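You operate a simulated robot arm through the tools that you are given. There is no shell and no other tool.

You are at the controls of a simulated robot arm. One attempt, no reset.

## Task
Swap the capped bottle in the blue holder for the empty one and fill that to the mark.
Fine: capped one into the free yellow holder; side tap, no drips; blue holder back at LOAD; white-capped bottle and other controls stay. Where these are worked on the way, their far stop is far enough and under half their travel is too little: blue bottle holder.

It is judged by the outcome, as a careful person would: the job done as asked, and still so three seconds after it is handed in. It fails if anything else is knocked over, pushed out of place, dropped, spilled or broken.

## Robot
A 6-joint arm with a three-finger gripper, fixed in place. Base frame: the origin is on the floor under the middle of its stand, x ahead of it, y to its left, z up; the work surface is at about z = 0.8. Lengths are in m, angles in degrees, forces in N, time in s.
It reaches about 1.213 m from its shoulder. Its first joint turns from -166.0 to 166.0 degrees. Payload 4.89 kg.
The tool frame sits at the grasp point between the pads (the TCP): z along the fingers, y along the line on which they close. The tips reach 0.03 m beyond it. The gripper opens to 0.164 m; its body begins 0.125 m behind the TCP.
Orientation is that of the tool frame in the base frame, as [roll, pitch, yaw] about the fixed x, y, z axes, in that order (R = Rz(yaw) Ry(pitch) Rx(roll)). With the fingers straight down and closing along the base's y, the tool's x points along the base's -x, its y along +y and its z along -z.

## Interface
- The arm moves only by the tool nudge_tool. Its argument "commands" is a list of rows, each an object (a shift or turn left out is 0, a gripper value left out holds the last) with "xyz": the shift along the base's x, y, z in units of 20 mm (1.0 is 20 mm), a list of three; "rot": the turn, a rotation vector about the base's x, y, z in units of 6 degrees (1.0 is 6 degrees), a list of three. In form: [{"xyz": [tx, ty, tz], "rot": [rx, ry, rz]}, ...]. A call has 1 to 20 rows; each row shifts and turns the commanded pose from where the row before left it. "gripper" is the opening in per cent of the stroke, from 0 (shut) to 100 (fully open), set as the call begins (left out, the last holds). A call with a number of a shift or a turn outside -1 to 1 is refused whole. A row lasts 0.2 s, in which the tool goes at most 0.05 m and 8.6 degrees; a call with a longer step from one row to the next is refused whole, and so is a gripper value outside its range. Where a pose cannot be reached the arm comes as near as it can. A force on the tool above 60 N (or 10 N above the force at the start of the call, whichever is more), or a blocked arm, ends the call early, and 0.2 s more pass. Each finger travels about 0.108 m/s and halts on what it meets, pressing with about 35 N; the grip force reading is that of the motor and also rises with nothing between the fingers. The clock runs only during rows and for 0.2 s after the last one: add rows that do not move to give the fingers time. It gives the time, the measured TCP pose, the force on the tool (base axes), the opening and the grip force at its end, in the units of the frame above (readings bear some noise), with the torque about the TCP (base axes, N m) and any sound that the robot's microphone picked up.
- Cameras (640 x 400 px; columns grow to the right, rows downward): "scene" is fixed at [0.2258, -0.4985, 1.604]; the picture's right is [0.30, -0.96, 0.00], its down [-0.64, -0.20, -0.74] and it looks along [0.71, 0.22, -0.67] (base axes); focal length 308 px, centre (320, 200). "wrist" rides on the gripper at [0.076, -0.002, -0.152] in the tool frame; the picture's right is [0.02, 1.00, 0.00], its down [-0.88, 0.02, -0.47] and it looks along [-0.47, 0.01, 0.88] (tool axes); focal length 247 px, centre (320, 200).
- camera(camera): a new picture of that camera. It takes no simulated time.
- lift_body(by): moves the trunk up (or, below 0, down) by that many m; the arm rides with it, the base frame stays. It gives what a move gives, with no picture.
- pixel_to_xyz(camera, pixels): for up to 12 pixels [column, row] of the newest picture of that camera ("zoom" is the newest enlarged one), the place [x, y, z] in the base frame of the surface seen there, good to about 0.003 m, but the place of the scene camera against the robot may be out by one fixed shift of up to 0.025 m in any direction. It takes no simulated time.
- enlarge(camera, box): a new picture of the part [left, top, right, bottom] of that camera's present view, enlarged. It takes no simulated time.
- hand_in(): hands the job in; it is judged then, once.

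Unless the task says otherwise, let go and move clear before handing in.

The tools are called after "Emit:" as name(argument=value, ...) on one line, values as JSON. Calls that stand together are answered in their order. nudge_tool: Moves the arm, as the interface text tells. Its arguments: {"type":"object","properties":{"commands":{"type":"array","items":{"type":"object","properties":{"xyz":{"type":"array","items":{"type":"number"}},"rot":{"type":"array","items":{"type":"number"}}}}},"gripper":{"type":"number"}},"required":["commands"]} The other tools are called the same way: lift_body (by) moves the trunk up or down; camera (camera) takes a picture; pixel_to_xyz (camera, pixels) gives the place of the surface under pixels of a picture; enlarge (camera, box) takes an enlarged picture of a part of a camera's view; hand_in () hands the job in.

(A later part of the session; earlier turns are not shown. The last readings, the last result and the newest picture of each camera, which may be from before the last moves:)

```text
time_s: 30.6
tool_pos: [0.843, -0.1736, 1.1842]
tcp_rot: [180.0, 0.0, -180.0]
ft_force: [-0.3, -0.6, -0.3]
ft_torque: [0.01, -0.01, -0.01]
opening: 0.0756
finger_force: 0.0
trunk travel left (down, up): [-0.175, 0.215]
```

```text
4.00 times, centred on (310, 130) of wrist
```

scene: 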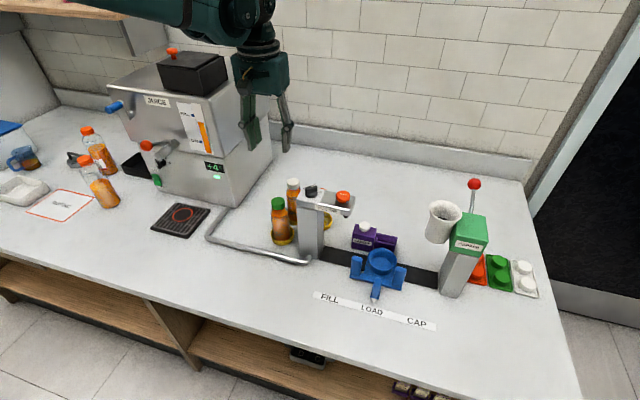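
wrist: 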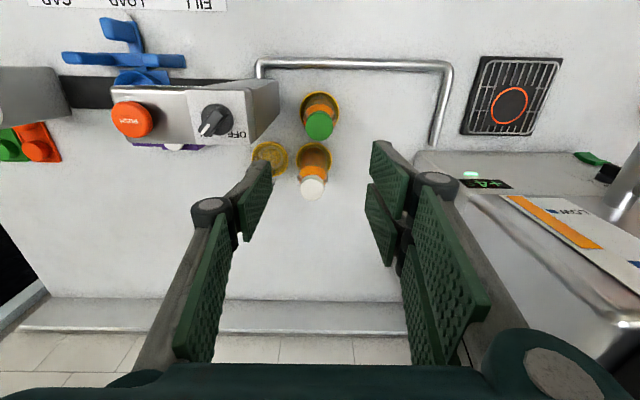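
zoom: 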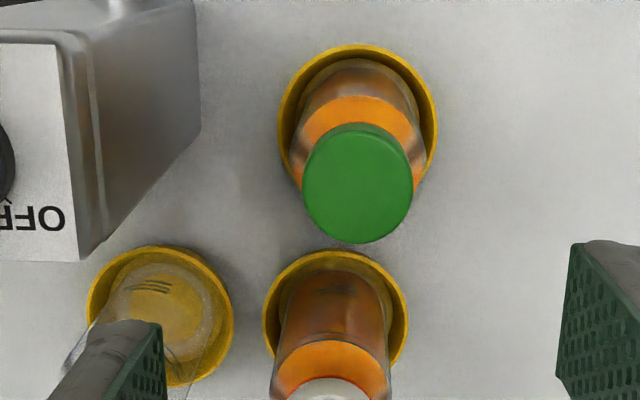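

The capped bottle is standing well in its cup. Next I'll go over the empty bottle near (0.94,-0.28) while turning the tool +90° about z, so the fingers close along x and stay away from the white-capped bottle.

Emit:
nudge_tool(commands=[{"xyz": [0, 0, 1], "rot": [0, 0, 1]}, {"xyz": [0, 0, 1], "rot": [0, 0, 1]}, {"xyz": [0.35, -0.4, 0], "rot": [0, 0, 1]}, {"xyz": [0.35, -0.4, 0], "rot": [0, 0, 1]}, {"xyz": [0.35, -0.4, 0], "rot": [0, 0, 1]}, {"xyz": [0.35, -0.4, 0], "rot": [0, 0, 1]}, {"xyz": [0.35, -0.4, 0], "rot": [0, 0, 1]}, {"xyz": [0.35, -0.4, 0], "rot": [0, 0, 1]}, {"xyz": [0.35, -0.4, 0], "rot": [0, 0, 1]}, {"xyz": [0.35, -0.4, 0], "rot": [0, 0, 1]}, {"xyz": [0.35, -0.4, 0], "rot": [0, 0, 1]}, {"xyz": [0.35, -0.4, 0], "rot": [0, 0, 1]}, {"xyz": [0.35, -0.4, 0], "rot": [0, 0, 1]}, {"xyz": [0.35, -0.4, 0], "rot": [0, 0, 1]}, {"xyz": [0.35, -0.4, 0], "rot": [0, 0, 1]}, {"xyz": [0, 0, 0]}])

Emit:
camera(camera="wrist")

Emit:
camera(camera="scene")

```text
time_s: 34.0
tool_pos: [0.9325, -0.2795, 1.2245]
tcp_rot: [-180.0, 0.0, -89.8]
ft_force: [-0.2, 0.3, -0.1]
ft_torque: [0.0, 0.05, -0.02]
opening: 0.0752
finger_force: 0.0
trunk travel left (down, up): [-0.175, 0.215]
```

```text
taken
```

wrist: 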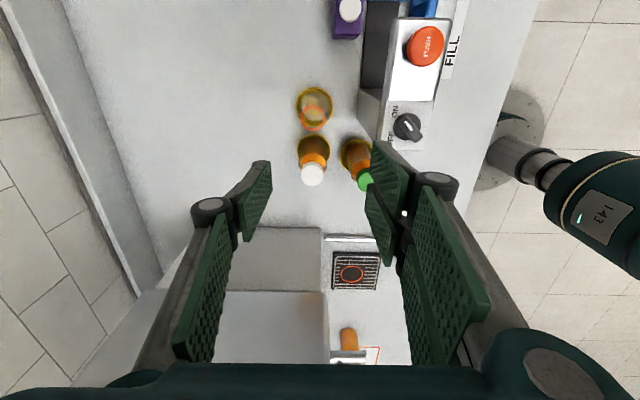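

```text
taken
```

scene: 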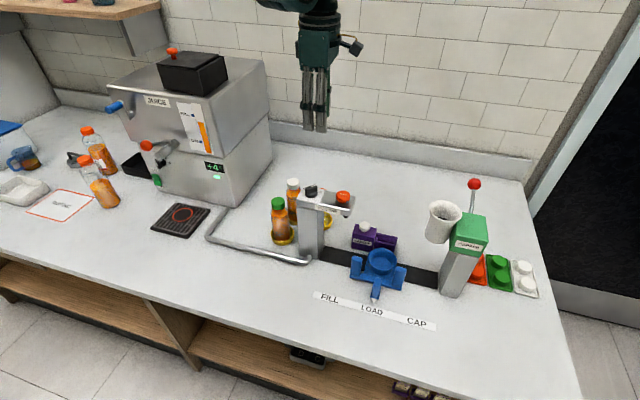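

The empty bottle is at wrist (314,107), in line between the fingers' closing direction. I'll enlarge and measure its centre and neck.

Emit:
enlarge(camera="wrist", box=[260, 70, 420, 190])

Emit:
pixel_to_xyz(camera="wrist", pixels=[[313, 105], [314, 110], [314, 127], [296, 105], [332, 105], [314, 88], [302, 118], [325, 118], [313, 175], [368, 180], [405, 128], [390, 120]])

```text
3.33 times, centred on (340, 130) of wrist
```

zoom: 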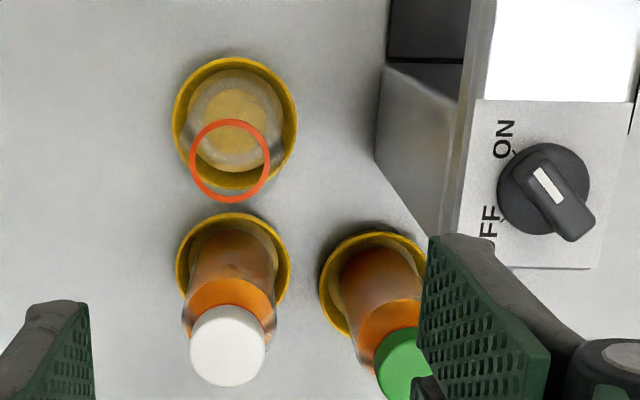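

```text
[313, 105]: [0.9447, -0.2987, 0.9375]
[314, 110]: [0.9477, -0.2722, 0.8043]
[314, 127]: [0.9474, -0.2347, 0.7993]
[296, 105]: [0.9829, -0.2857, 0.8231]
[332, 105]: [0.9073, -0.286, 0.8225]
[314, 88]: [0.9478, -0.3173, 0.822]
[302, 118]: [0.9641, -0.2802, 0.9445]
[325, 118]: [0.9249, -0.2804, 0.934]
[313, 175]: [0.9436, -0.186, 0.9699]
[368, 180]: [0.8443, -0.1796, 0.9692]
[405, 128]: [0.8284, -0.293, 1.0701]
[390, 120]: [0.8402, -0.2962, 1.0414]
```

The knob's white end points at ON (zoom 547,185 toward 503,138). The empty bottle's axis is (0.9455,-0.281) with neck rim near z=0.945. I'll centre over it and go down to z≈1.03 to check clearances to the tap.

Emit:
nudge_tool(commands=[{"xyz": [0.65, -0.08, 0]}, {"xyz": [0, 0, -1]}, {"xyz": [0, 0, -1]}, {"xyz": [0, 0, -1]}, {"xyz": [0, 0, -1]}, {"xyz": [0, 0, -1]}, {"xyz": [0, 0, -1]}, {"xyz": [0, 0, -1]}, {"xyz": [0, 0, -1]}, {"xyz": [0, 0, -1]}, {"xyz": [0, 0, -0.7]}, {"xyz": [0, 0, 0]}], gripper=52)

Emit:
camera(camera="wrist")

Emit:
camera(camera="scene")

Emit:
enlarge(camera="scene", box=[260, 100, 400, 240])

```text
time_s: 36.6
tool_pos: [0.9444, -0.28, 1.0306]
tcp_rot: [180.0, 0.0, -89.9]
ft_force: [0.4, -0.3, 0.6]
ft_torque: [0.04, 0.03, -0.02]
opening: 0.0853
finger_force: 0.1
trunk travel left (down, up): [-0.175, 0.215]
```

```text
taken
```

wrist: 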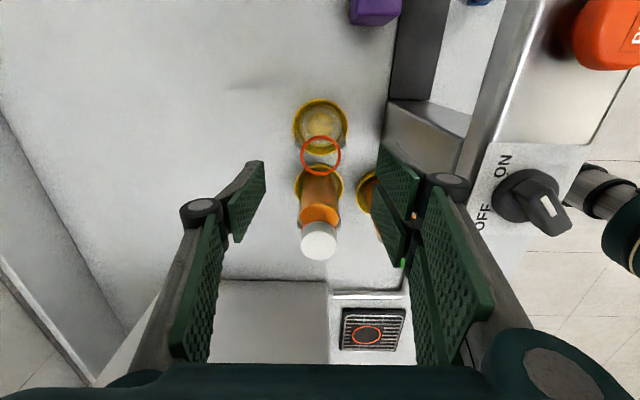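

```text
taken
```

scene: 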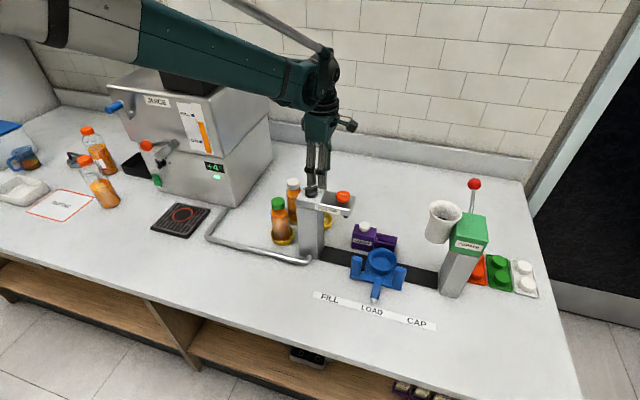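

```text
2.86 times, centred on (330, 170) of scene
```

zoom: 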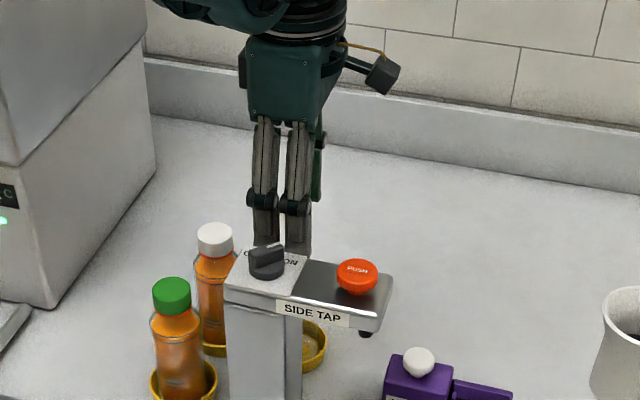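

Ring centre at wrist (320,156) sits centred between the fingers. I'll check how low the forearm underside is before descending further near the tap.

Emit:
pixel_to_xyz(camera="scene", pixels=[[230, 85], [270, 96], [295, 105], [310, 108], [318, 140], [335, 110], [345, 125], [305, 130]])

Emit:
pixel_to_xyz(camera="wrist", pixels=[[302, 156], [340, 156], [320, 138], [320, 174], [298, 125], [346, 125], [320, 101], [470, 200], [545, 195]])

```text
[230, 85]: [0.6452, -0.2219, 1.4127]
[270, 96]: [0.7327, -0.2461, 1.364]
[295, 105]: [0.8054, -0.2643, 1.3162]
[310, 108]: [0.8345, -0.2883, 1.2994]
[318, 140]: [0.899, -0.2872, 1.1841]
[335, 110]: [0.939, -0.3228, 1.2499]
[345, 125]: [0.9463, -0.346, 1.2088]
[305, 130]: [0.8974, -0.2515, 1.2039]
```

```text
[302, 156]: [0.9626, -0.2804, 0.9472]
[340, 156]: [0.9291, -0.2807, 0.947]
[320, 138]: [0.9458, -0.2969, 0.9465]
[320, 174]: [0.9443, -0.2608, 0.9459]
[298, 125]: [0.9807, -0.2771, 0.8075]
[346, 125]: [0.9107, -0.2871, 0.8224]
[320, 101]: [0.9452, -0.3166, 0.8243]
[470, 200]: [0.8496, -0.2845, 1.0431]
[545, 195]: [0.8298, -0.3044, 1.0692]
```

The forearm underside will still be ~9 cm above the knob after descending, and the ring centre (0.946,-0.279,0.947) matches the tool. Descending to z≈0.905.

Emit:
nudge_tool(commands=[{"xyz": [0.05, 0, -0.8]}, {"xyz": [0, 0, -0.9]}, {"xyz": [0, 0, -0.9]}, {"xyz": [0, 0, -0.9]}, {"xyz": [0, 0, -0.9]}, {"xyz": [0, 0, -0.9]}, {"xyz": [0, 0, -0.9]}, {"xyz": [0, 0, 0]}])

Emit:
camera(camera="wrist")

Emit:
enlarge(camera="scene", box=[260, 140, 400, 260])

```text
time_s: 38.4
tool_pos: [0.947, -0.2802, 0.9072]
tcp_rot: [179.9, 0.0, -89.8]
ft_force: [0.8, 0.2, 0.2]
ft_torque: [-0.03, 0.04, -0.02]
opening: 0.0852
finger_force: 0.1
trunk travel left (down, up): [-0.175, 0.215]
```

```text
taken
```

wrist: 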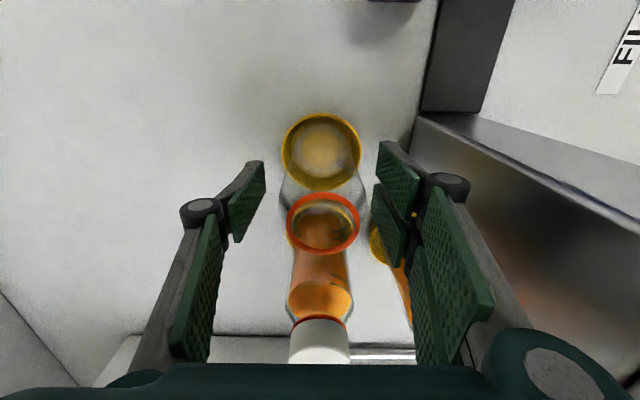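

```text
3.33 times, centred on (330, 200) of scene
```

zoom: 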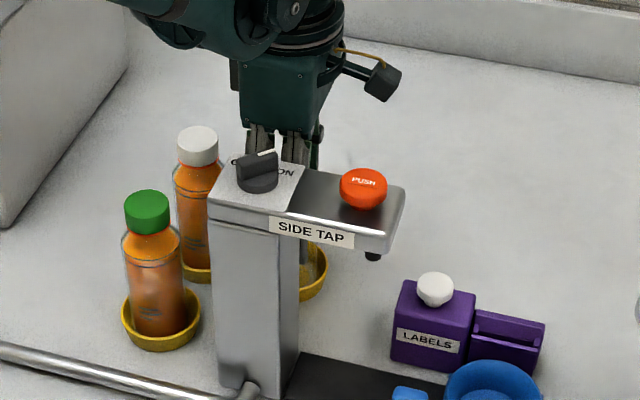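

The clear bottle (wrist 283–365) lies between the pads with margin. Closing the gripper.

Emit:
nudge_tool(commands=[{"xyz": [0, 0, 0]}, {"xyz": [0, 0, 0]}, {"xyz": [0, 0, 0]}, {"xyz": [0, 0, 0]}], gripper=15)

Emit:
camera(camera="wrist")

```text
time_s: 39.4
tool_pos: [0.9464, -0.2804, 0.9069]
tcp_rot: [-180.0, 0.0, -90.0]
ft_force: [0.1, 1.1, 0.7]
ft_torque: [0.02, 0.0, -0.01]
opening: 0.0537
finger_force: 35.3
trunk travel left (down, up): [-0.175, 0.215]
```

```text
taken
```

wrist: 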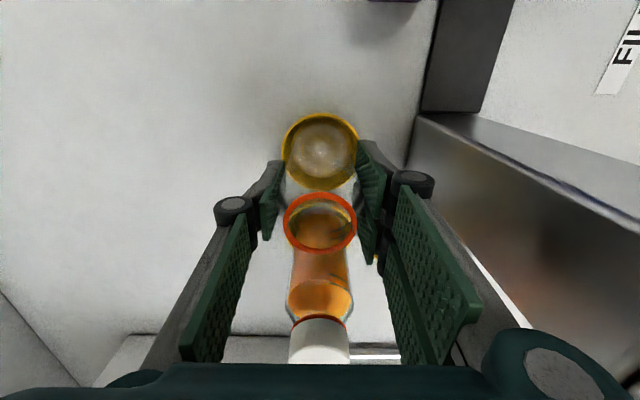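

Gripped at 0.0537 m with 35 N. Lifting straight up.

Emit:
nudge_tool(commands=[{"xyz": [0, 0, 0.3]}, {"xyz": [0, 0, 0.6]}, {"xyz": [0, 0, 0.9]}, {"xyz": [0, 0, 1]}, {"xyz": [0, 0, 1]}, {"xyz": [0, 0, 1]}, {"xyz": [0, 0, 1]}, {"xyz": [0, 0, 1]}, {"xyz": [0, 0, 1]}, {"xyz": [0, 0, 1]}, {"xyz": [0, 0, 1]}, {"xyz": [0, 0, 1]}, {"xyz": [0, 0, 1]}, {"xyz": [0, 0, 1]}, {"xyz": [0, 0, 1]}, {"xyz": [0, 0, 1]}, {"xyz": [0, 0, 1]}, {"xyz": [0, 0, 0.6]}, {"xyz": [0, 0, 0]}])

Emit:
camera(camera="wrist")

Emit:
camera(camera="scene")

```text
time_s: 43.4
tool_pos: [0.9454, -0.279, 1.2355]
tcp_rot: [-180.0, 0.1, -89.9]
ft_force: [0.3, 0.2, 0.0]
ft_torque: [-0.02, -0.04, 0.0]
opening: 0.0536
finger_force: 35.2
trunk travel left (down, up): [-0.175, 0.215]
```

```text
taken
```

wrist: 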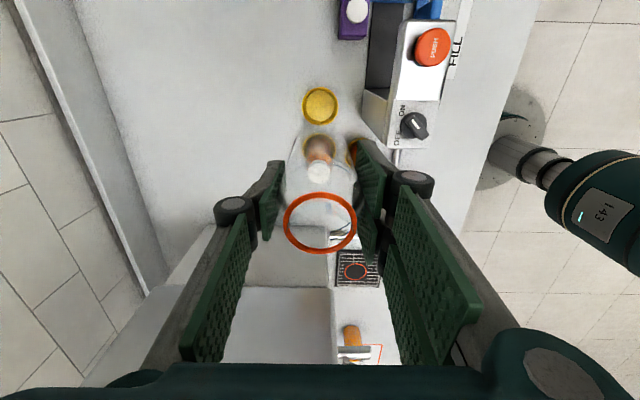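

```text
taken
```

scene: 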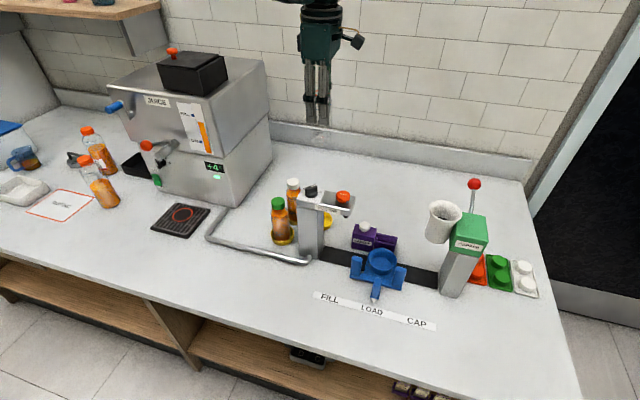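

The empty bottle is held upright and its holder is empty. I'll carry it over to the blue holder while turning the tool back −90°.

Emit:
nudge_tool(commands=[{"xyz": [-0.4257, -0.7683, 0], "rot": [0, 0, -1]}, {"xyz": [-0.4257, -0.7683, 0], "rot": [0, 0, -1]}, {"xyz": [-0.4257, -0.7683, 0], "rot": [0, 0, -1]}, {"xyz": [-0.4257, -0.7683, 0], "rot": [0, 0, -1]}, {"xyz": [-0.4257, -0.7683, 0], "rot": [0, 0, -1]}, {"xyz": [-0.4257, -0.7683, 0], "rot": [0, 0, -1]}, {"xyz": [-0.4257, -0.7683, 0], "rot": [0, 0, -1]}, {"xyz": [-0.4257, -0.7683, 0], "rot": [0, 0, -1]}, {"xyz": [-0.4257, -0.7683, 0], "rot": [0, 0, -1]}, {"xyz": [-0.4257, -0.7683, 0], "rot": [0, 0, -1]}, {"xyz": [-0.4257, -0.7683, 0], "rot": [0, 0, -1]}, {"xyz": [-0.4257, -0.7683, 0], "rot": [0, 0, -1]}, {"xyz": [-0.4257, -0.7683, 0], "rot": [0, 0, -1]}, {"xyz": [-0.4257, -0.7683, 0], "rot": [0, 0, -1]}, {"xyz": [-0.4257, -0.7683, 0], "rot": [0, 0, -1]}, {"xyz": [0, 0, 0]}])

Emit:
camera(camera="wrist")

Emit:
camera(camera="scene")

Emit:
enlarge(camera="scene", box=[340, 100, 480, 200])

```text
time_s: 46.8
tool_pos: [0.8175, -0.5111, 1.236]
tcp_rot: [179.9, -0.1, -180.0]
ft_force: [0.1, -0.1, -0.1]
ft_torque: [0.01, -0.03, 0.02]
opening: 0.0535
finger_force: 35.1
trunk travel left (down, up): [-0.175, 0.215]
```

```text
taken
```

wrist: 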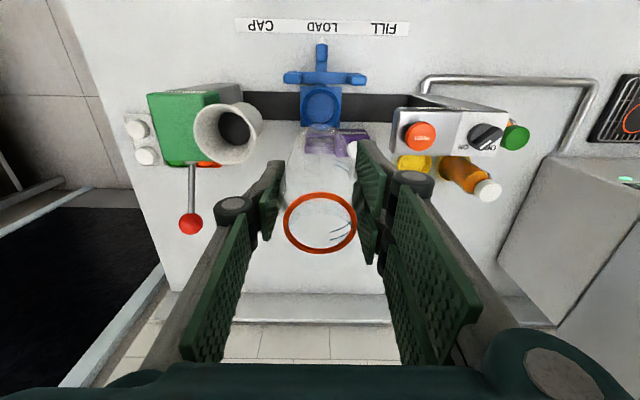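

```text
taken
```

scene: 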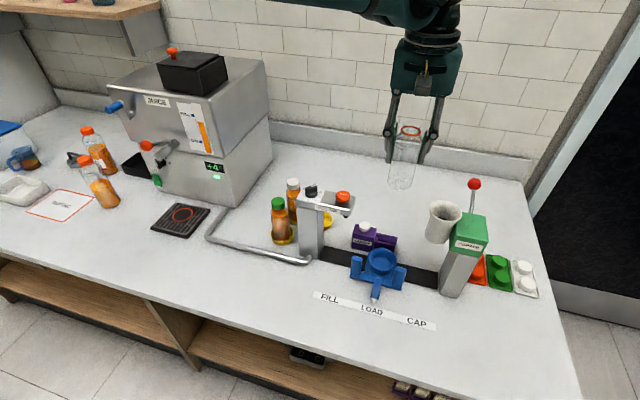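

```text
4.00 times, centred on (410, 150) of scene
```

zoom: 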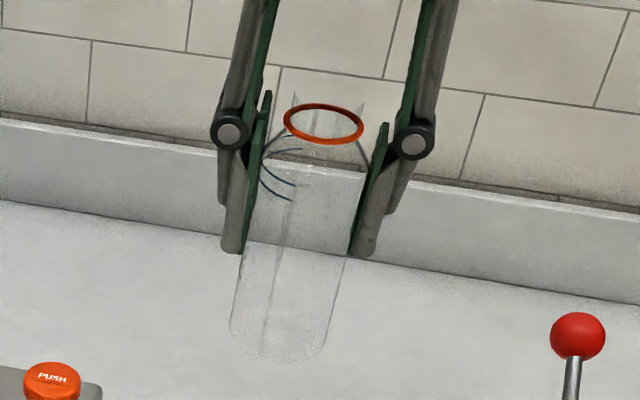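

The empty bottle shows its mark arcs at the shoulder (zoom 280,175–200). I'll lower it toward the blue cup to z≈0.955 first, with a small centring shift.

Emit:
nudge_tool(commands=[{"xyz": [-0.07, 0.06, -0.5]}, {"xyz": [0, 0, -1]}, {"xyz": [0, 0, -1]}, {"xyz": [0, 0, -1]}, {"xyz": [0, 0, -1]}, {"xyz": [0, 0, -1]}, {"xyz": [0, 0, -1]}, {"xyz": [0, 0, -1]}, {"xyz": [0, 0, -1]}, {"xyz": [0, 0, -1]}, {"xyz": [0, 0, -1]}, {"xyz": [0, 0, -1]}, {"xyz": [0, 0, -1]}, {"xyz": [0, 0, -1]}, {"xyz": [0, 0, -0.5]}, {"xyz": [0, 0, 0]}])

Emit:
camera(camera="wrist")

Emit:
enlarge(camera="wrist", box=[240, 60, 400, 160])

Emit:
enlarge(camera="scene", box=[330, 180, 430, 300])

```text
time_s: 50.2
tool_pos: [0.8192, -0.5095, 0.9553]
tcp_rot: [-179.9, -0.1, -179.9]
ft_force: [-0.4, -0.6, -0.6]
ft_torque: [0.02, 0.05, -0.04]
opening: 0.0538
finger_force: 35.0
trunk travel left (down, up): [-0.175, 0.215]
```

```text
taken
```

wrist: 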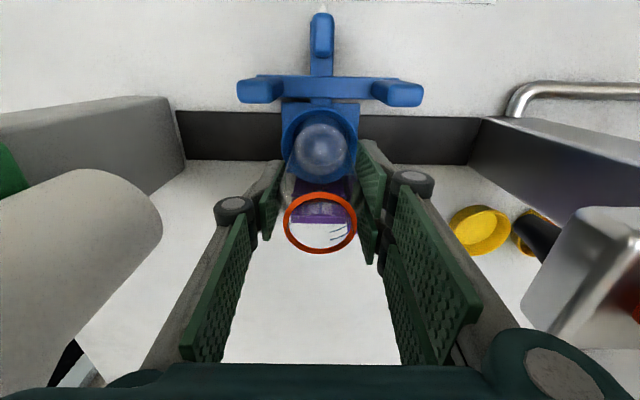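

```text
4.00 times, centred on (320, 110) of wrist
```

zoom: 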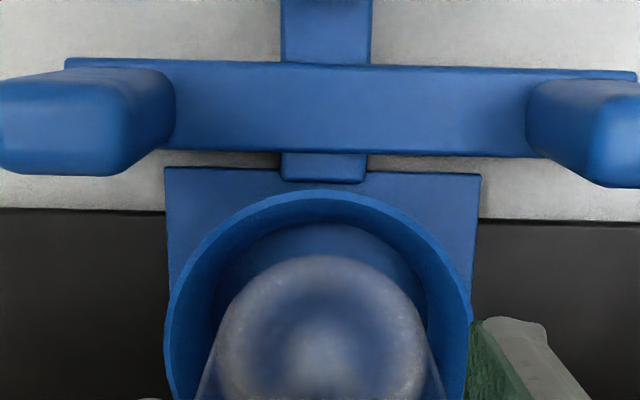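

```text
3.33 times, centred on (380, 240) of scene
```

zoom: 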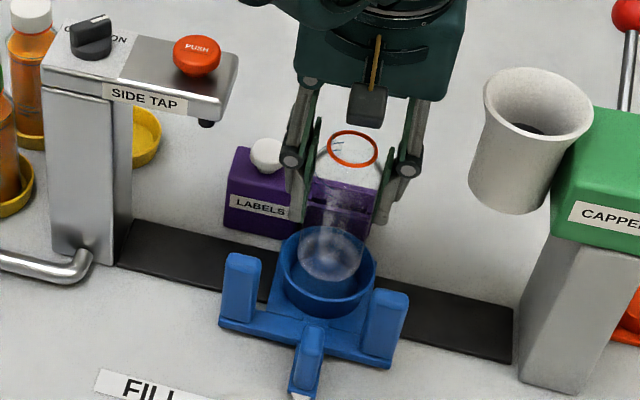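

Bottle bottom (zoom 215–425) is centred over the cup (165–472). I'll lower to just above the expected contact at z≈0.914.

Emit:
nudge_tool(commands=[{"xyz": [0, 0, -0.5]}, {"xyz": [0, 0, -0.5]}, {"xyz": [0, 0, -0.5]}, {"xyz": [0, 0, -0.3]}, {"xyz": [0, 0, 0]}])

Emit:
enlarge(camera="wrist", box=[240, 60, 400, 160])

```text
time_s: 51.4
tool_pos: [0.818, -0.5097, 0.9189]
tcp_rot: [-179.9, -0.1, 179.9]
ft_force: [0.4, -0.3, -0.4]
ft_torque: [-0.01, 0.03, -0.01]
opening: 0.0535
finger_force: 35.2
trunk travel left (down, up): [-0.175, 0.215]
```

```text
4.00 times, centred on (320, 110) of wrist
```

zoom: 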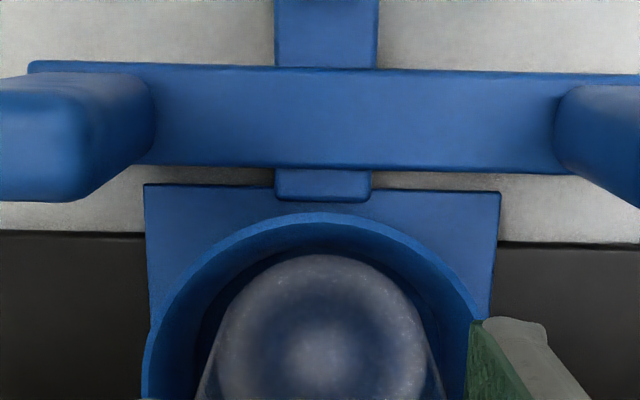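

Still centred and without contact. I'll lower in small steps until the floor is felt.

Emit:
nudge_tool(commands=[{"xyz": [0, 0, -0.1]}, {"xyz": [0, 0, -0.1]}, {"xyz": [0, 0, 0]}])

Emit:
nudge_tool(commands=[{"xyz": [0, 0, -0.07]}, {"xyz": [0, 0, 0]}])

```text
time_s: 52.2
tool_pos: [0.819, -0.5108, 0.9145]
tcp_rot: [180.0, 0.0, 179.9]
ft_force: [-0.5, -0.2, 2.1]
ft_torque: [0.0, -0.04, 0.02]
opening: 0.0537
finger_force: 34.8
trunk travel left (down, up): [-0.175, 0.215]
```

```text
time_s: 52.8
tool_pos: [0.8176, -0.5081, 0.9144]
tcp_rot: [180.0, 0.0, -179.9]
ft_force: [4.7, -0.5, 24.1]
ft_torque: [-0.11, -0.44, -0.02]
opening: 0.0536
finger_force: 35.1
trunk travel left (down, up): [-0.175, 0.215]
```

24 N upward shows the bottle is seated on the blue cup's floor. Back off slightly and open.

Emit:
nudge_tool(commands=[{"xyz": [0, 0, 0.06]}, {"xyz": [0, 0, 0]}])

Emit:
nudge_tool(commands=[{"xyz": [0, 0, 0]}, {"xyz": [0, 0, 0]}, {"xyz": [0, 0, 0]}], gripper=52)

Emit:
camera(camera="wrist")

Emit:
enlarge(camera="scene", box=[330, 180, 430, 300])

```text
time_s: 53.4
tool_pos: [0.8179, -0.5104, 0.9144]
tcp_rot: [-180.0, 0.0, 180.0]
ft_force: [2.2, 0.4, 10.5]
ft_torque: [0.0, -0.21, 0.0]
opening: 0.0537
finger_force: 34.8
trunk travel left (down, up): [-0.175, 0.215]
```

```text
time_s: 54.2
tool_pos: [0.8184, -0.5094, 0.9145]
tcp_rot: [-180.0, 0.0, -179.9]
ft_force: [0.3, 0.0, -0.2]
ft_torque: [-0.01, 0.01, 0.03]
opening: 0.0851
finger_force: 0.0
trunk travel left (down, up): [-0.175, 0.215]
```

```text
taken
```

wrist: 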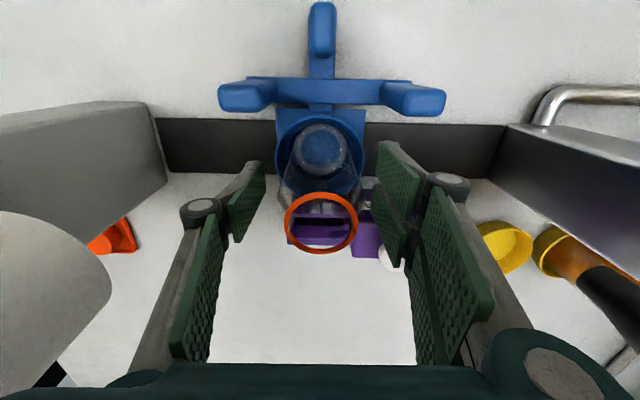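

```text
3.33 times, centred on (380, 240) of scene
```

zoom: 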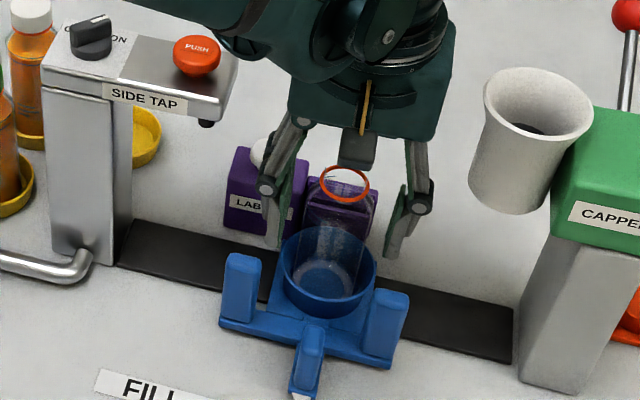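

The empty bottle stands upright in the blue cup, fingers clear. I'll rise straight up and back off toward the robot to look at the holder's front handle.

Emit:
nudge_tool(commands=[{"xyz": [0, 0, 0.5]}, {"xyz": [0, 0, 0.8]}, {"xyz": [0, 0, 1]}, {"xyz": [0, 0, 1]}, {"xyz": [0, 0, 1]}, {"xyz": [0, 0, 1]}, {"xyz": [0, 0, 1]}, {"xyz": [0, 0, 1]}, {"xyz": [0, 0, 1]}, {"xyz": [-0.5, 0, 0.7]}, {"xyz": [-1, 0, 0]}, {"xyz": [-1, 0, 0]}, {"xyz": [-1, 0, 0]}, {"xyz": [-1, 0, 0]}, {"xyz": [-1, 0, 0]}, {"xyz": [-0.5, 0, 0]}, {"xyz": [0, 0, 0]}])

Emit:
camera(camera="wrist")

Emit:
enlarge(camera="wrist", box=[260, 100, 380, 200])

Emit:
enlarge(camera="scene", box=[330, 200, 430, 320])

```text
time_s: 57.8
tool_pos: [0.6983, -0.5093, 1.0957]
tcp_rot: [-180.0, 0.0, 179.9]
ft_force: [-0.9, 0.9, 0.9]
ft_torque: [-0.05, -0.03, 0.02]
opening: 0.0853
finger_force: 0.0
trunk travel left (down, up): [-0.175, 0.215]
```

```text
taken
```

wrist: 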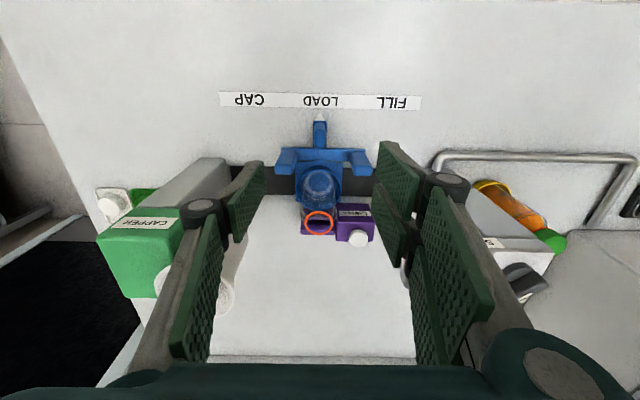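

```text
4.00 times, centred on (320, 150) of wrist
```

zoom: 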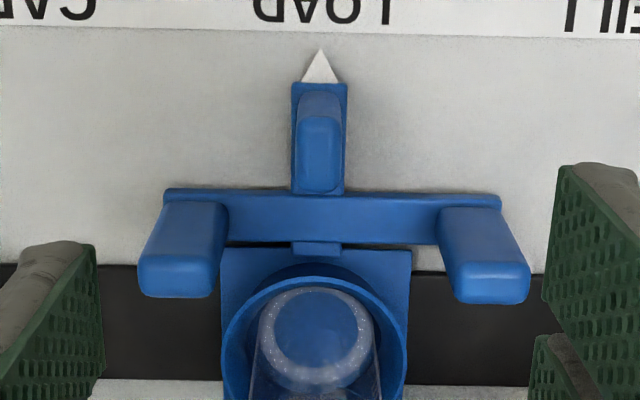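

```text
3.33 times, centred on (380, 260) of scene
```

zoom: 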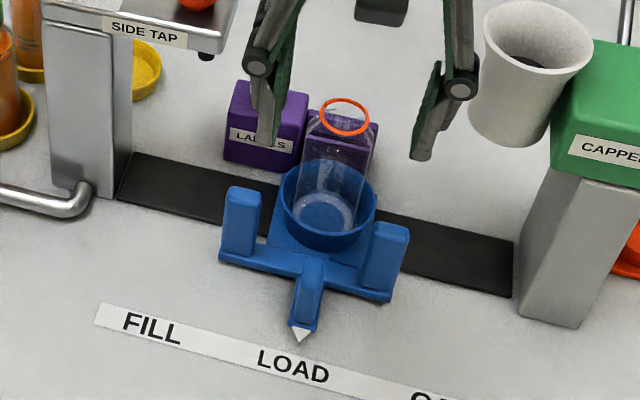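

I'll measure the handle, posts and pointer tip from this wrist view for gripping and for returning to LOAD.

Emit:
pixel_to_xyz(camera="wrist", pixels=[[320, 137], [315, 137], [325, 137], [320, 145], [320, 127], [320, 114], [284, 169], [295, 165], [361, 170], [351, 165], [284, 155], [361, 155]])

Emit:
pixel_to_xyz(camera="scene", pixels=[[373, 284], [371, 300], [356, 258], [398, 270], [384, 240], [345, 299], [369, 309], [361, 215], [333, 209], [386, 219]])

Emit:
camera(camera="scene")

```text
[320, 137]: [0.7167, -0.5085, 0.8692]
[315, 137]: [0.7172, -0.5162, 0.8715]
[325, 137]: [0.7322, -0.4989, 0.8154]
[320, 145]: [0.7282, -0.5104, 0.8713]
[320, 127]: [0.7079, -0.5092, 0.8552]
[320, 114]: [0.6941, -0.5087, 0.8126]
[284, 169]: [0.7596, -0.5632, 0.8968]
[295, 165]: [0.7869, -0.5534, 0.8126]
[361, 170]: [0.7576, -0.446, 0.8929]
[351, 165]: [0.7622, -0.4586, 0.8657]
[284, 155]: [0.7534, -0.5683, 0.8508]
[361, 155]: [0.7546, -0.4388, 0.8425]
```

```text
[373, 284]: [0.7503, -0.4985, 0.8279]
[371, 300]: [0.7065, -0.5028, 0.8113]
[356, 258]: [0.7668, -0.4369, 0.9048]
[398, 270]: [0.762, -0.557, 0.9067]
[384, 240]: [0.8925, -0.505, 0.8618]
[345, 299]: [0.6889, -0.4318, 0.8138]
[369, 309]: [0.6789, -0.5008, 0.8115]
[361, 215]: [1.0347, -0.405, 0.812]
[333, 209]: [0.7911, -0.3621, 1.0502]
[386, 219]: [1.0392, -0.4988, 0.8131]
```

```text
taken
```

scene: 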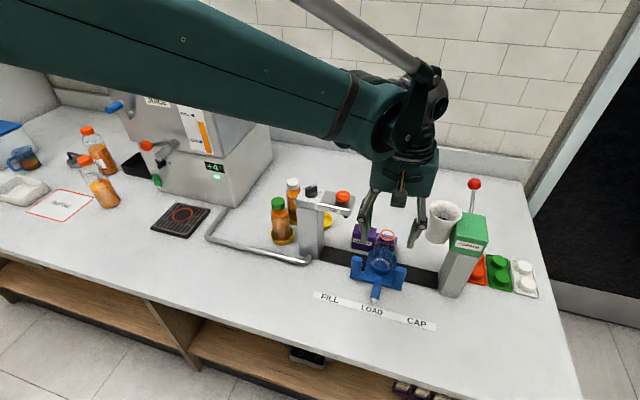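

The front handle spans x≈0.706–0.733, y≈-0.520 to -0.497, top z≈0.871; the pointer tip is at y≈-0.509. I'll lower with a 0.05 m opening around the handle.

Emit:
nudge_tool(commands=[{"xyz": [0.27, 0.05, -0.9]}, {"xyz": [0, 0, -1]}, {"xyz": [0, 0, -1]}, {"xyz": [0, 0, -1]}, {"xyz": [0, 0, -1]}, {"xyz": [0, 0, -1]}, {"xyz": [0, 0, -1]}, {"xyz": [0, 0, -1]}, {"xyz": [0, 0, 0]}], gripper=31)

Emit:
camera(camera="wrist")

Emit:
enlarge(camera="scene", box=[310, 160, 450, 320])

```text
time_s: 59.8
tool_pos: [0.7033, -0.5087, 0.9359]
tcp_rot: [-180.0, 0.1, 180.0]
ft_force: [-0.1, -0.7, 0.3]
ft_torque: [0.05, 0.04, -0.01]
opening: 0.0505
finger_force: 0.0
trunk travel left (down, up): [-0.175, 0.215]
```

```text
taken
```

wrist: 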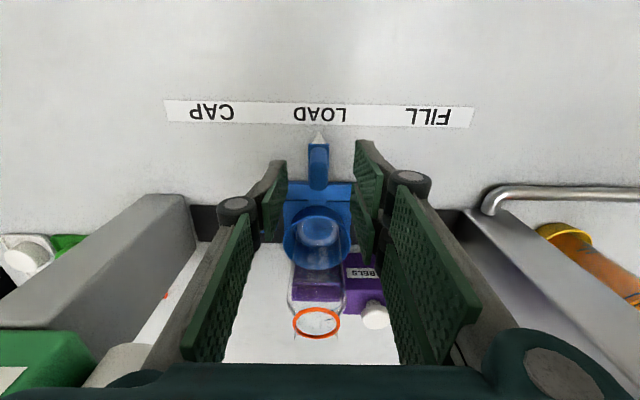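

```text
2.50 times, centred on (380, 240) of scene
```

zoom: 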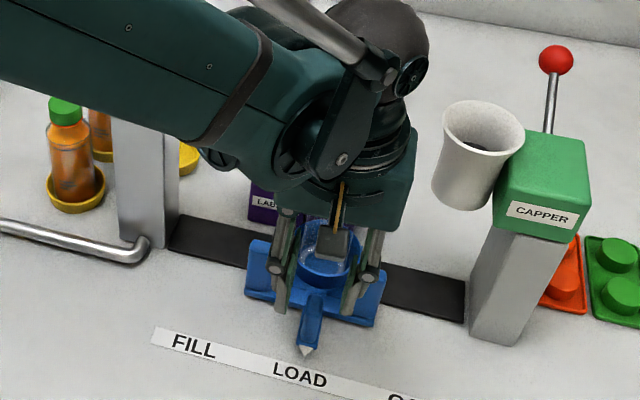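

The fingers are aligned either side of the handle (wrist handle 308–328 between pads 287 and 356). Before going on I'll check where the arm's parts are relative to the tap head (x≥0.79, z up to 1.075).

Emit:
pixel_to_xyz(camera="scene", pixels=[[346, 222], [340, 219], [360, 225], [400, 240], [412, 215], [420, 185], [416, 200], [420, 170], [384, 222], [330, 212]])

Emit:
nudge_tool(commands=[{"xyz": [0, 0, -1]}, {"xyz": [0, 0, -1]}, {"xyz": [0, 0, -0.9]}, {"xyz": [0, 0, -0.7]}, {"xyz": [0, 0, 0]}])

Emit:
camera(camera="wrist")

Emit:
enlarge(camera="scene", box=[310, 160, 450, 320])

```text
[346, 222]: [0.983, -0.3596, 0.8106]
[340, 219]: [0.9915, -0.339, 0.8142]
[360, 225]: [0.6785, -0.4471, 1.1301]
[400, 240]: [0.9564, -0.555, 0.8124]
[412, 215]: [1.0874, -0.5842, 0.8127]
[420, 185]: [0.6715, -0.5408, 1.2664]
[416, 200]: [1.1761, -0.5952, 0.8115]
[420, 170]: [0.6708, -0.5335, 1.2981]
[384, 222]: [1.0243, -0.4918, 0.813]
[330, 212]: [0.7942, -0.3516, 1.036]
```

```text
time_s: 61.0
tool_pos: [0.7035, -0.5092, 0.8641]
tcp_rot: [179.9, 0.1, -180.0]
ft_force: [0.5, 0.4, -1.2]
ft_torque: [0.0, 0.02, -0.01]
opening: 0.0509
finger_force: 0.0
trunk travel left (down, up): [-0.175, 0.215]
```

```text
taken
```

wrist: 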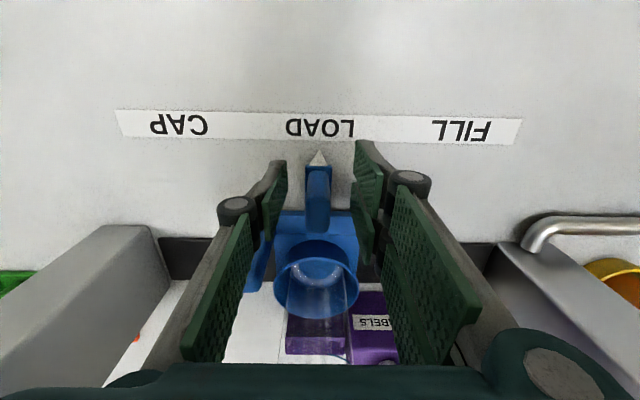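

```text
2.50 times, centred on (380, 240) of scene
```

zoom: 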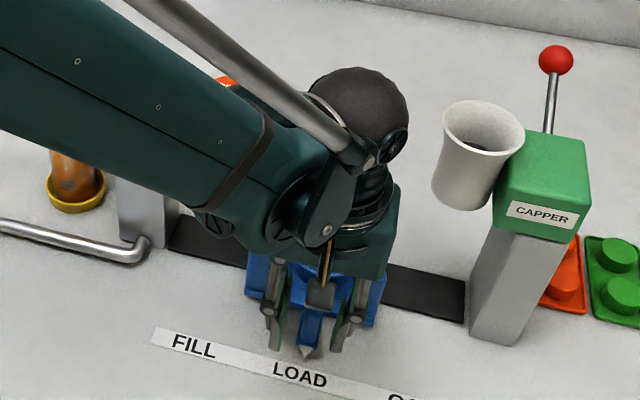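

The fingers now flank the handle. The black wrist dome at scene (400,195) may reach over toward the tap when I slide; I'll check its location.

Emit:
pixel_to_xyz(camera="scene", pixels=[[378, 195], [385, 188], [395, 188], [405, 190], [413, 200], [408, 220], [404, 238], [380, 205]])

```text
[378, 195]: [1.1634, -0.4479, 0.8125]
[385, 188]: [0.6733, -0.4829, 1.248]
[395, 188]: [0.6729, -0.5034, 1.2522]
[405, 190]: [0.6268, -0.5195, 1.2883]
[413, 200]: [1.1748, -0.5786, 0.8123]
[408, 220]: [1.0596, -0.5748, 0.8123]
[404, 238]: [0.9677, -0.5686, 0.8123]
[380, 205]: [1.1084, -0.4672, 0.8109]
```

All arm parts stay at x<0.7 or high above the tap, so the slide is clear. I'll settle slightly lower/forward and close on the handle.

Emit:
nudge_tool(commands=[{"xyz": [0.2, 0, -0.2]}, {"xyz": [0, 0, 0]}])

Emit:
nudge_tool(commands=[{"xyz": [0, 0, 0]}, {"xyz": [0, 0, 0]}, {"xyz": [0, 0, 0]}], gripper=5)

Emit:
camera(camera="wrist")

```text
time_s: 61.6
tool_pos: [0.7071, -0.5087, 0.8599]
tcp_rot: [-180.0, -0.1, -180.0]
ft_force: [-0.2, 0.4, -0.8]
ft_torque: [-0.05, 0.0, 0.02]
opening: 0.0511
finger_force: 0.1
trunk travel left (down, up): [-0.175, 0.215]
```

```text
time_s: 62.4
tool_pos: [0.7086, -0.5102, 0.8623]
tcp_rot: [180.0, 0.0, -180.0]
ft_force: [0.5, -0.5, -3.3]
ft_torque: [0.02, -0.08, 0.48]
opening: 0.0177
finger_force: 45.1
trunk travel left (down, up): [-0.175, 0.215]
```

```text
taken
```

wrist: 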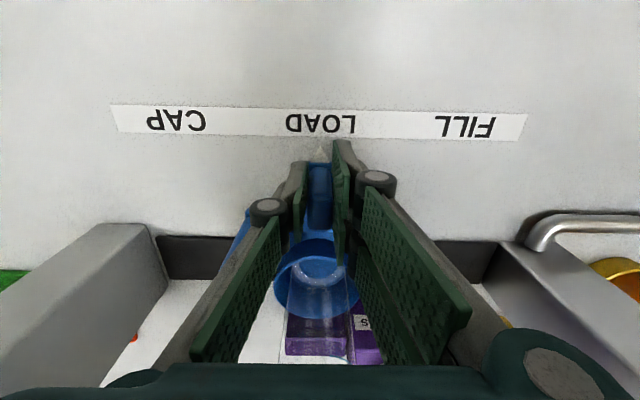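

The handle is gripped at 0.0177 m. I'll slide toward FILL (+y) gently, 0.10 m first, watching force.

Emit:
nudge_tool(commands=[{"xyz": [0, 0.2, 0]}, {"xyz": [0, 0.4, 0]}, {"xyz": [0, 0.5, 0]}, {"xyz": [0, 0.5, 0]}, {"xyz": [0, 0.5, 0]}, {"xyz": [0, 0.5, 0]}, {"xyz": [0, 0.5, 0]}, {"xyz": [0, 0.5, 0]}, {"xyz": [0, 0.5, 0]}, {"xyz": [0, 0.4, 0]}, {"xyz": [0, 0.3, 0]}, {"xyz": [0, 0.2, 0]}, {"xyz": [0, 0, 0]}])

Emit:
camera(camera="wrist")

Emit:
camera(camera="scene")

```text
time_s: 65.2
tool_pos: [0.7083, -0.4087, 0.8607]
tcp_rot: [180.0, 0.0, -179.9]
ft_force: [0.8, 0.4, -7.8]
ft_torque: [0.0, -0.34, 0.51]
opening: 0.0177
finger_force: 44.9
trunk travel left (down, up): [-0.175, 0.215]
```

```text
taken
```

wrist: 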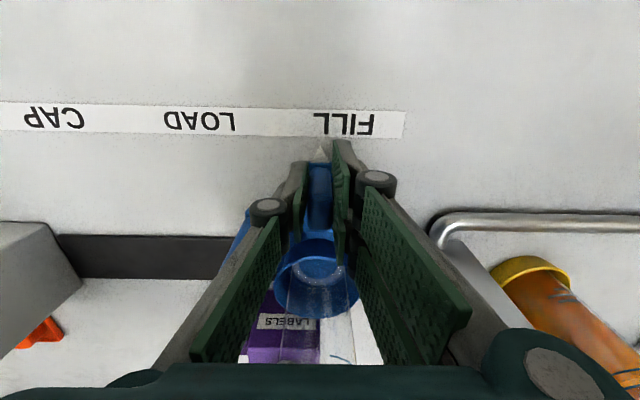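

```text
taken
```

scene: 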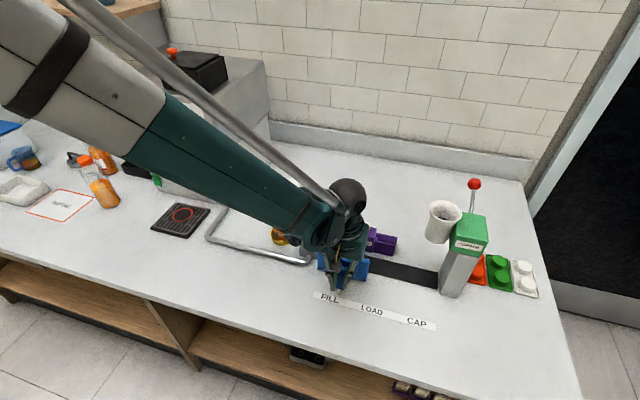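

The holder followed for 0.10 m; the pointer (wrist 320,150) is still short of FILL's centre (345,122). I'll continue in small steps to the stop.

Emit:
nudge_tool(commands=[{"xyz": [0, 0.2, 0]}, {"xyz": [0, 0.2, 0]}, {"xyz": [0, 0.2, 0]}, {"xyz": [0, 0.1, 0]}, {"xyz": [0, 0, 0]}])

Emit:
nudge_tool(commands=[{"xyz": [0, 0.1, 0]}, {"xyz": [0, 0.1, 0]}, {"xyz": [0, 0.1, 0]}, {"xyz": [0, 0, 0]}])

```text
time_s: 66.4
tool_pos: [0.7071, -0.3957, 0.8615]
tcp_rot: [179.9, 0.1, -180.0]
ft_force: [-7.0, 2.7, -13.2]
ft_torque: [0.08, 0.82, 0.48]
opening: 0.0177
finger_force: 44.8
trunk travel left (down, up): [-0.175, 0.215]
```

```text
time_s: 67.4
tool_pos: [0.7082, -0.3893, 0.8601]
tcp_rot: [-180.0, 0.1, 180.0]
ft_force: [0.9, -6.3, 11.4]
ft_torque: [-0.24, 0.71, 0.44]
opening: 0.0177
finger_force: 44.9
trunk travel left (down, up): [-0.175, 0.215]
```

Total travel 0.12 m and a slight −6 N appears. I'll push a little more to confirm the stop.

Emit:
nudge_tool(commands=[{"xyz": [0, 0.1, 0]}, {"xyz": [0, 0, 0]}])

Emit:
nudge_tool(commands=[{"xyz": [0, 0.1, 0]}, {"xyz": [0, 0, 0]}])

Emit:
camera(camera="wrist")

```text
time_s: 68.0
tool_pos: [0.706, -0.3889, 0.8602]
tcp_rot: [-179.9, 0.1, -180.0]
ft_force: [13.1, -37.2, 28.7]
ft_torque: [-1.15, -0.32, 0.14]
opening: 0.0177
finger_force: 45.4
trunk travel left (down, up): [-0.175, 0.215]
```

```text
time_s: 68.4
tool_pos: [0.7072, -0.3903, 0.8598]
tcp_rot: [-179.8, 0.0, -179.9]
ft_force: [-2.7, -11.2, 7.8]
ft_torque: [-0.43, 0.24, 0.51]
opening: 0.0174
finger_force: 45.1
trunk travel left (down, up): [-0.175, 0.215]
stopped in row 1: the force on the tool passed its limit at 64 N (the readings are from after the stop); the commanded pose is now the measured one
```

```text
taken
```

wrist: 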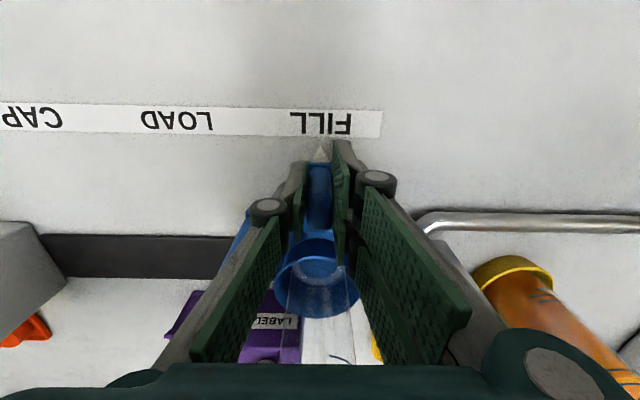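

The stop is reached at y≈-0.390 with the pointer under FILL (wrist 320,150 vs label 320,122). I'll release the handle and check the bottle under the tap.

Emit:
nudge_tool(commands=[{"xyz": [0, 0, 0]}, {"xyz": [0, 0, 0]}, {"xyz": [0, 0, 0]}], gripper=30)

Emit:
nudge_tool(commands=[{"xyz": [-0.2, 0, 0.5]}, {"xyz": [0, 0, 1]}, {"xyz": [0, 0, 1]}, {"xyz": [0, 0, 1]}, {"xyz": [-0.5, 0, 1]}, {"xyz": [-0.5, 0, 1]}, {"xyz": [-1, 0, 1]}, {"xyz": [-1, 0, 1]}, {"xyz": [-1, 0, 1]}, {"xyz": [-1, 0, 1]}, {"xyz": [-1, 0, 1]}, {"xyz": [0, 0, 1]}, {"xyz": [0, 0, 0]}])

Emit:
camera(camera="wrist")

Emit:
camera(camera="scene")

Emit:
enlarge(camera="scene", box=[290, 170, 390, 310])

```text
time_s: 69.2
tool_pos: [0.7085, -0.3886, 0.8603]
tcp_rot: [-179.8, 0.1, -180.0]
ft_force: [1.2, -1.2, -0.5]
ft_torque: [0.02, 0.0, 0.02]
opening: 0.0492
finger_force: 0.0
trunk travel left (down, up): [-0.175, 0.215]
```

```text
time_s: 72.0
tool_pos: [0.5832, -0.3898, 1.0904]
tcp_rot: [-179.9, 0.1, 179.9]
ft_force: [-1.0, -0.3, -0.7]
ft_torque: [-0.04, -0.06, -0.02]
opening: 0.0492
finger_force: 0.0
trunk travel left (down, up): [-0.175, 0.215]
```

```text
taken
```

wrist: 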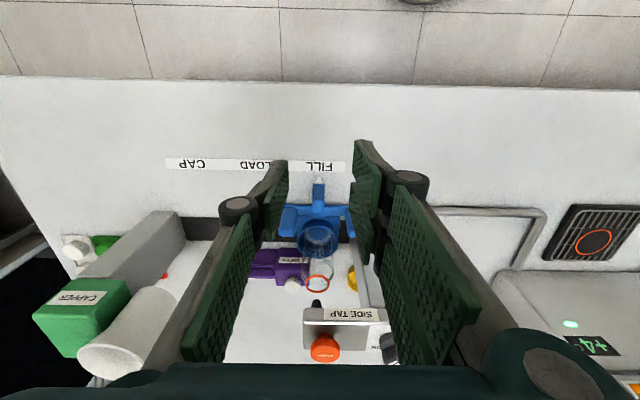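

```text
taken
```

scene: 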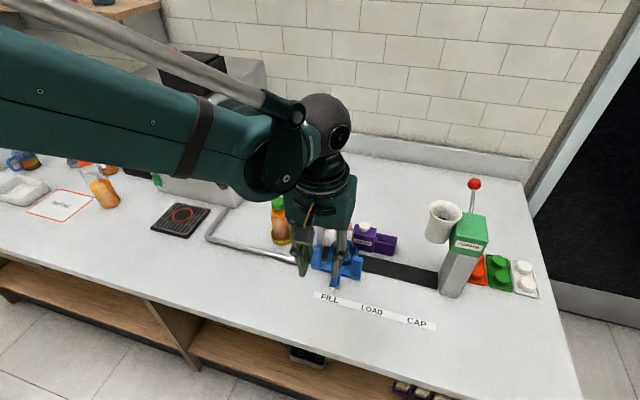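

```text
2.86 times, centred on (340, 240) of scene
```

zoom: 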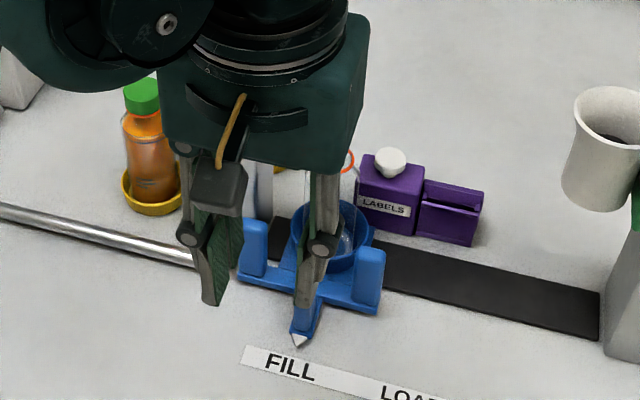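

The holder is parked at FILL and the bottle's ring (wrist 317,284) sits under the nozzle (317,303). I'll close the fingers, rise, and go above the PUSH button.

Emit:
nudge_tool(commands=[{"xyz": [0, 0, 1]}, {"xyz": [0, 0, 1]}, {"xyz": [0, 0, 1]}, {"xyz": [0, 0, 1]}, {"xyz": [1, 0.05, 0.4]}, {"xyz": [1, 0.05, 0]}, {"xyz": [1, 0.05, 0]}, {"xyz": [1, 0.05, 0]}, {"xyz": [1, 0.05, 0]}, {"xyz": [1, 0.05, 0]}, {"xyz": [1, 0.06, 0]}, {"xyz": [0.5, 0.06, 0]}, {"xyz": [0, 0, 0]}], gripper=0)

Emit:
camera(camera="wrist")

Emit:
camera(camera="scene")

Emit:
enlarge(camera="wrist", box=[240, 150, 400, 270])

```text
time_s: 74.8
tool_pos: [0.7341, -0.3807, 1.1793]
tcp_rot: [-179.8, 0.2, -180.0]
ft_force: [0.9, -0.7, -0.2]
ft_torque: [0.05, 0.08, 0.0]
opening: 0.0
finger_force: 35.5
trunk travel left (down, up): [-0.175, 0.215]
```

```text
taken
```

wrist: 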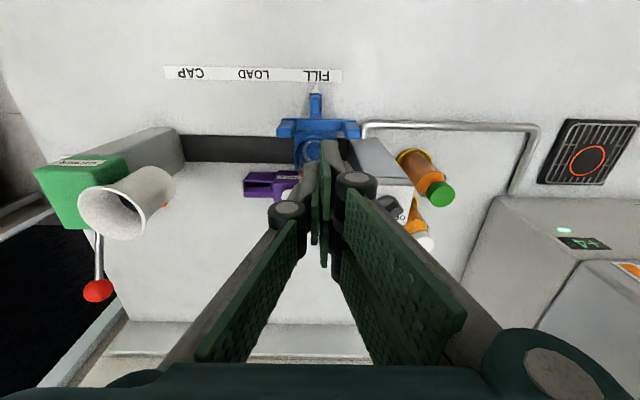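

```text
taken
```

scene: 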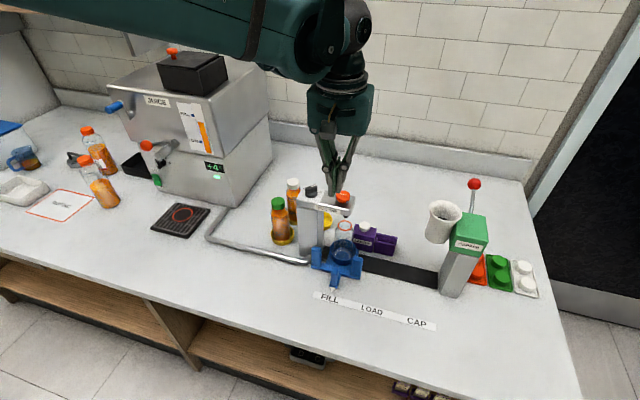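

```text
3.33 times, centred on (320, 210) of wrist
```

zoom: 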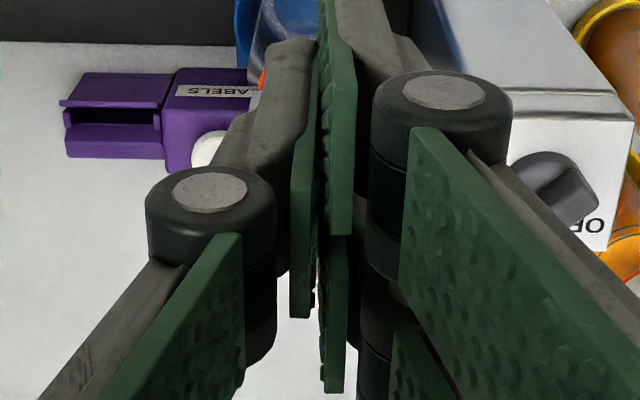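

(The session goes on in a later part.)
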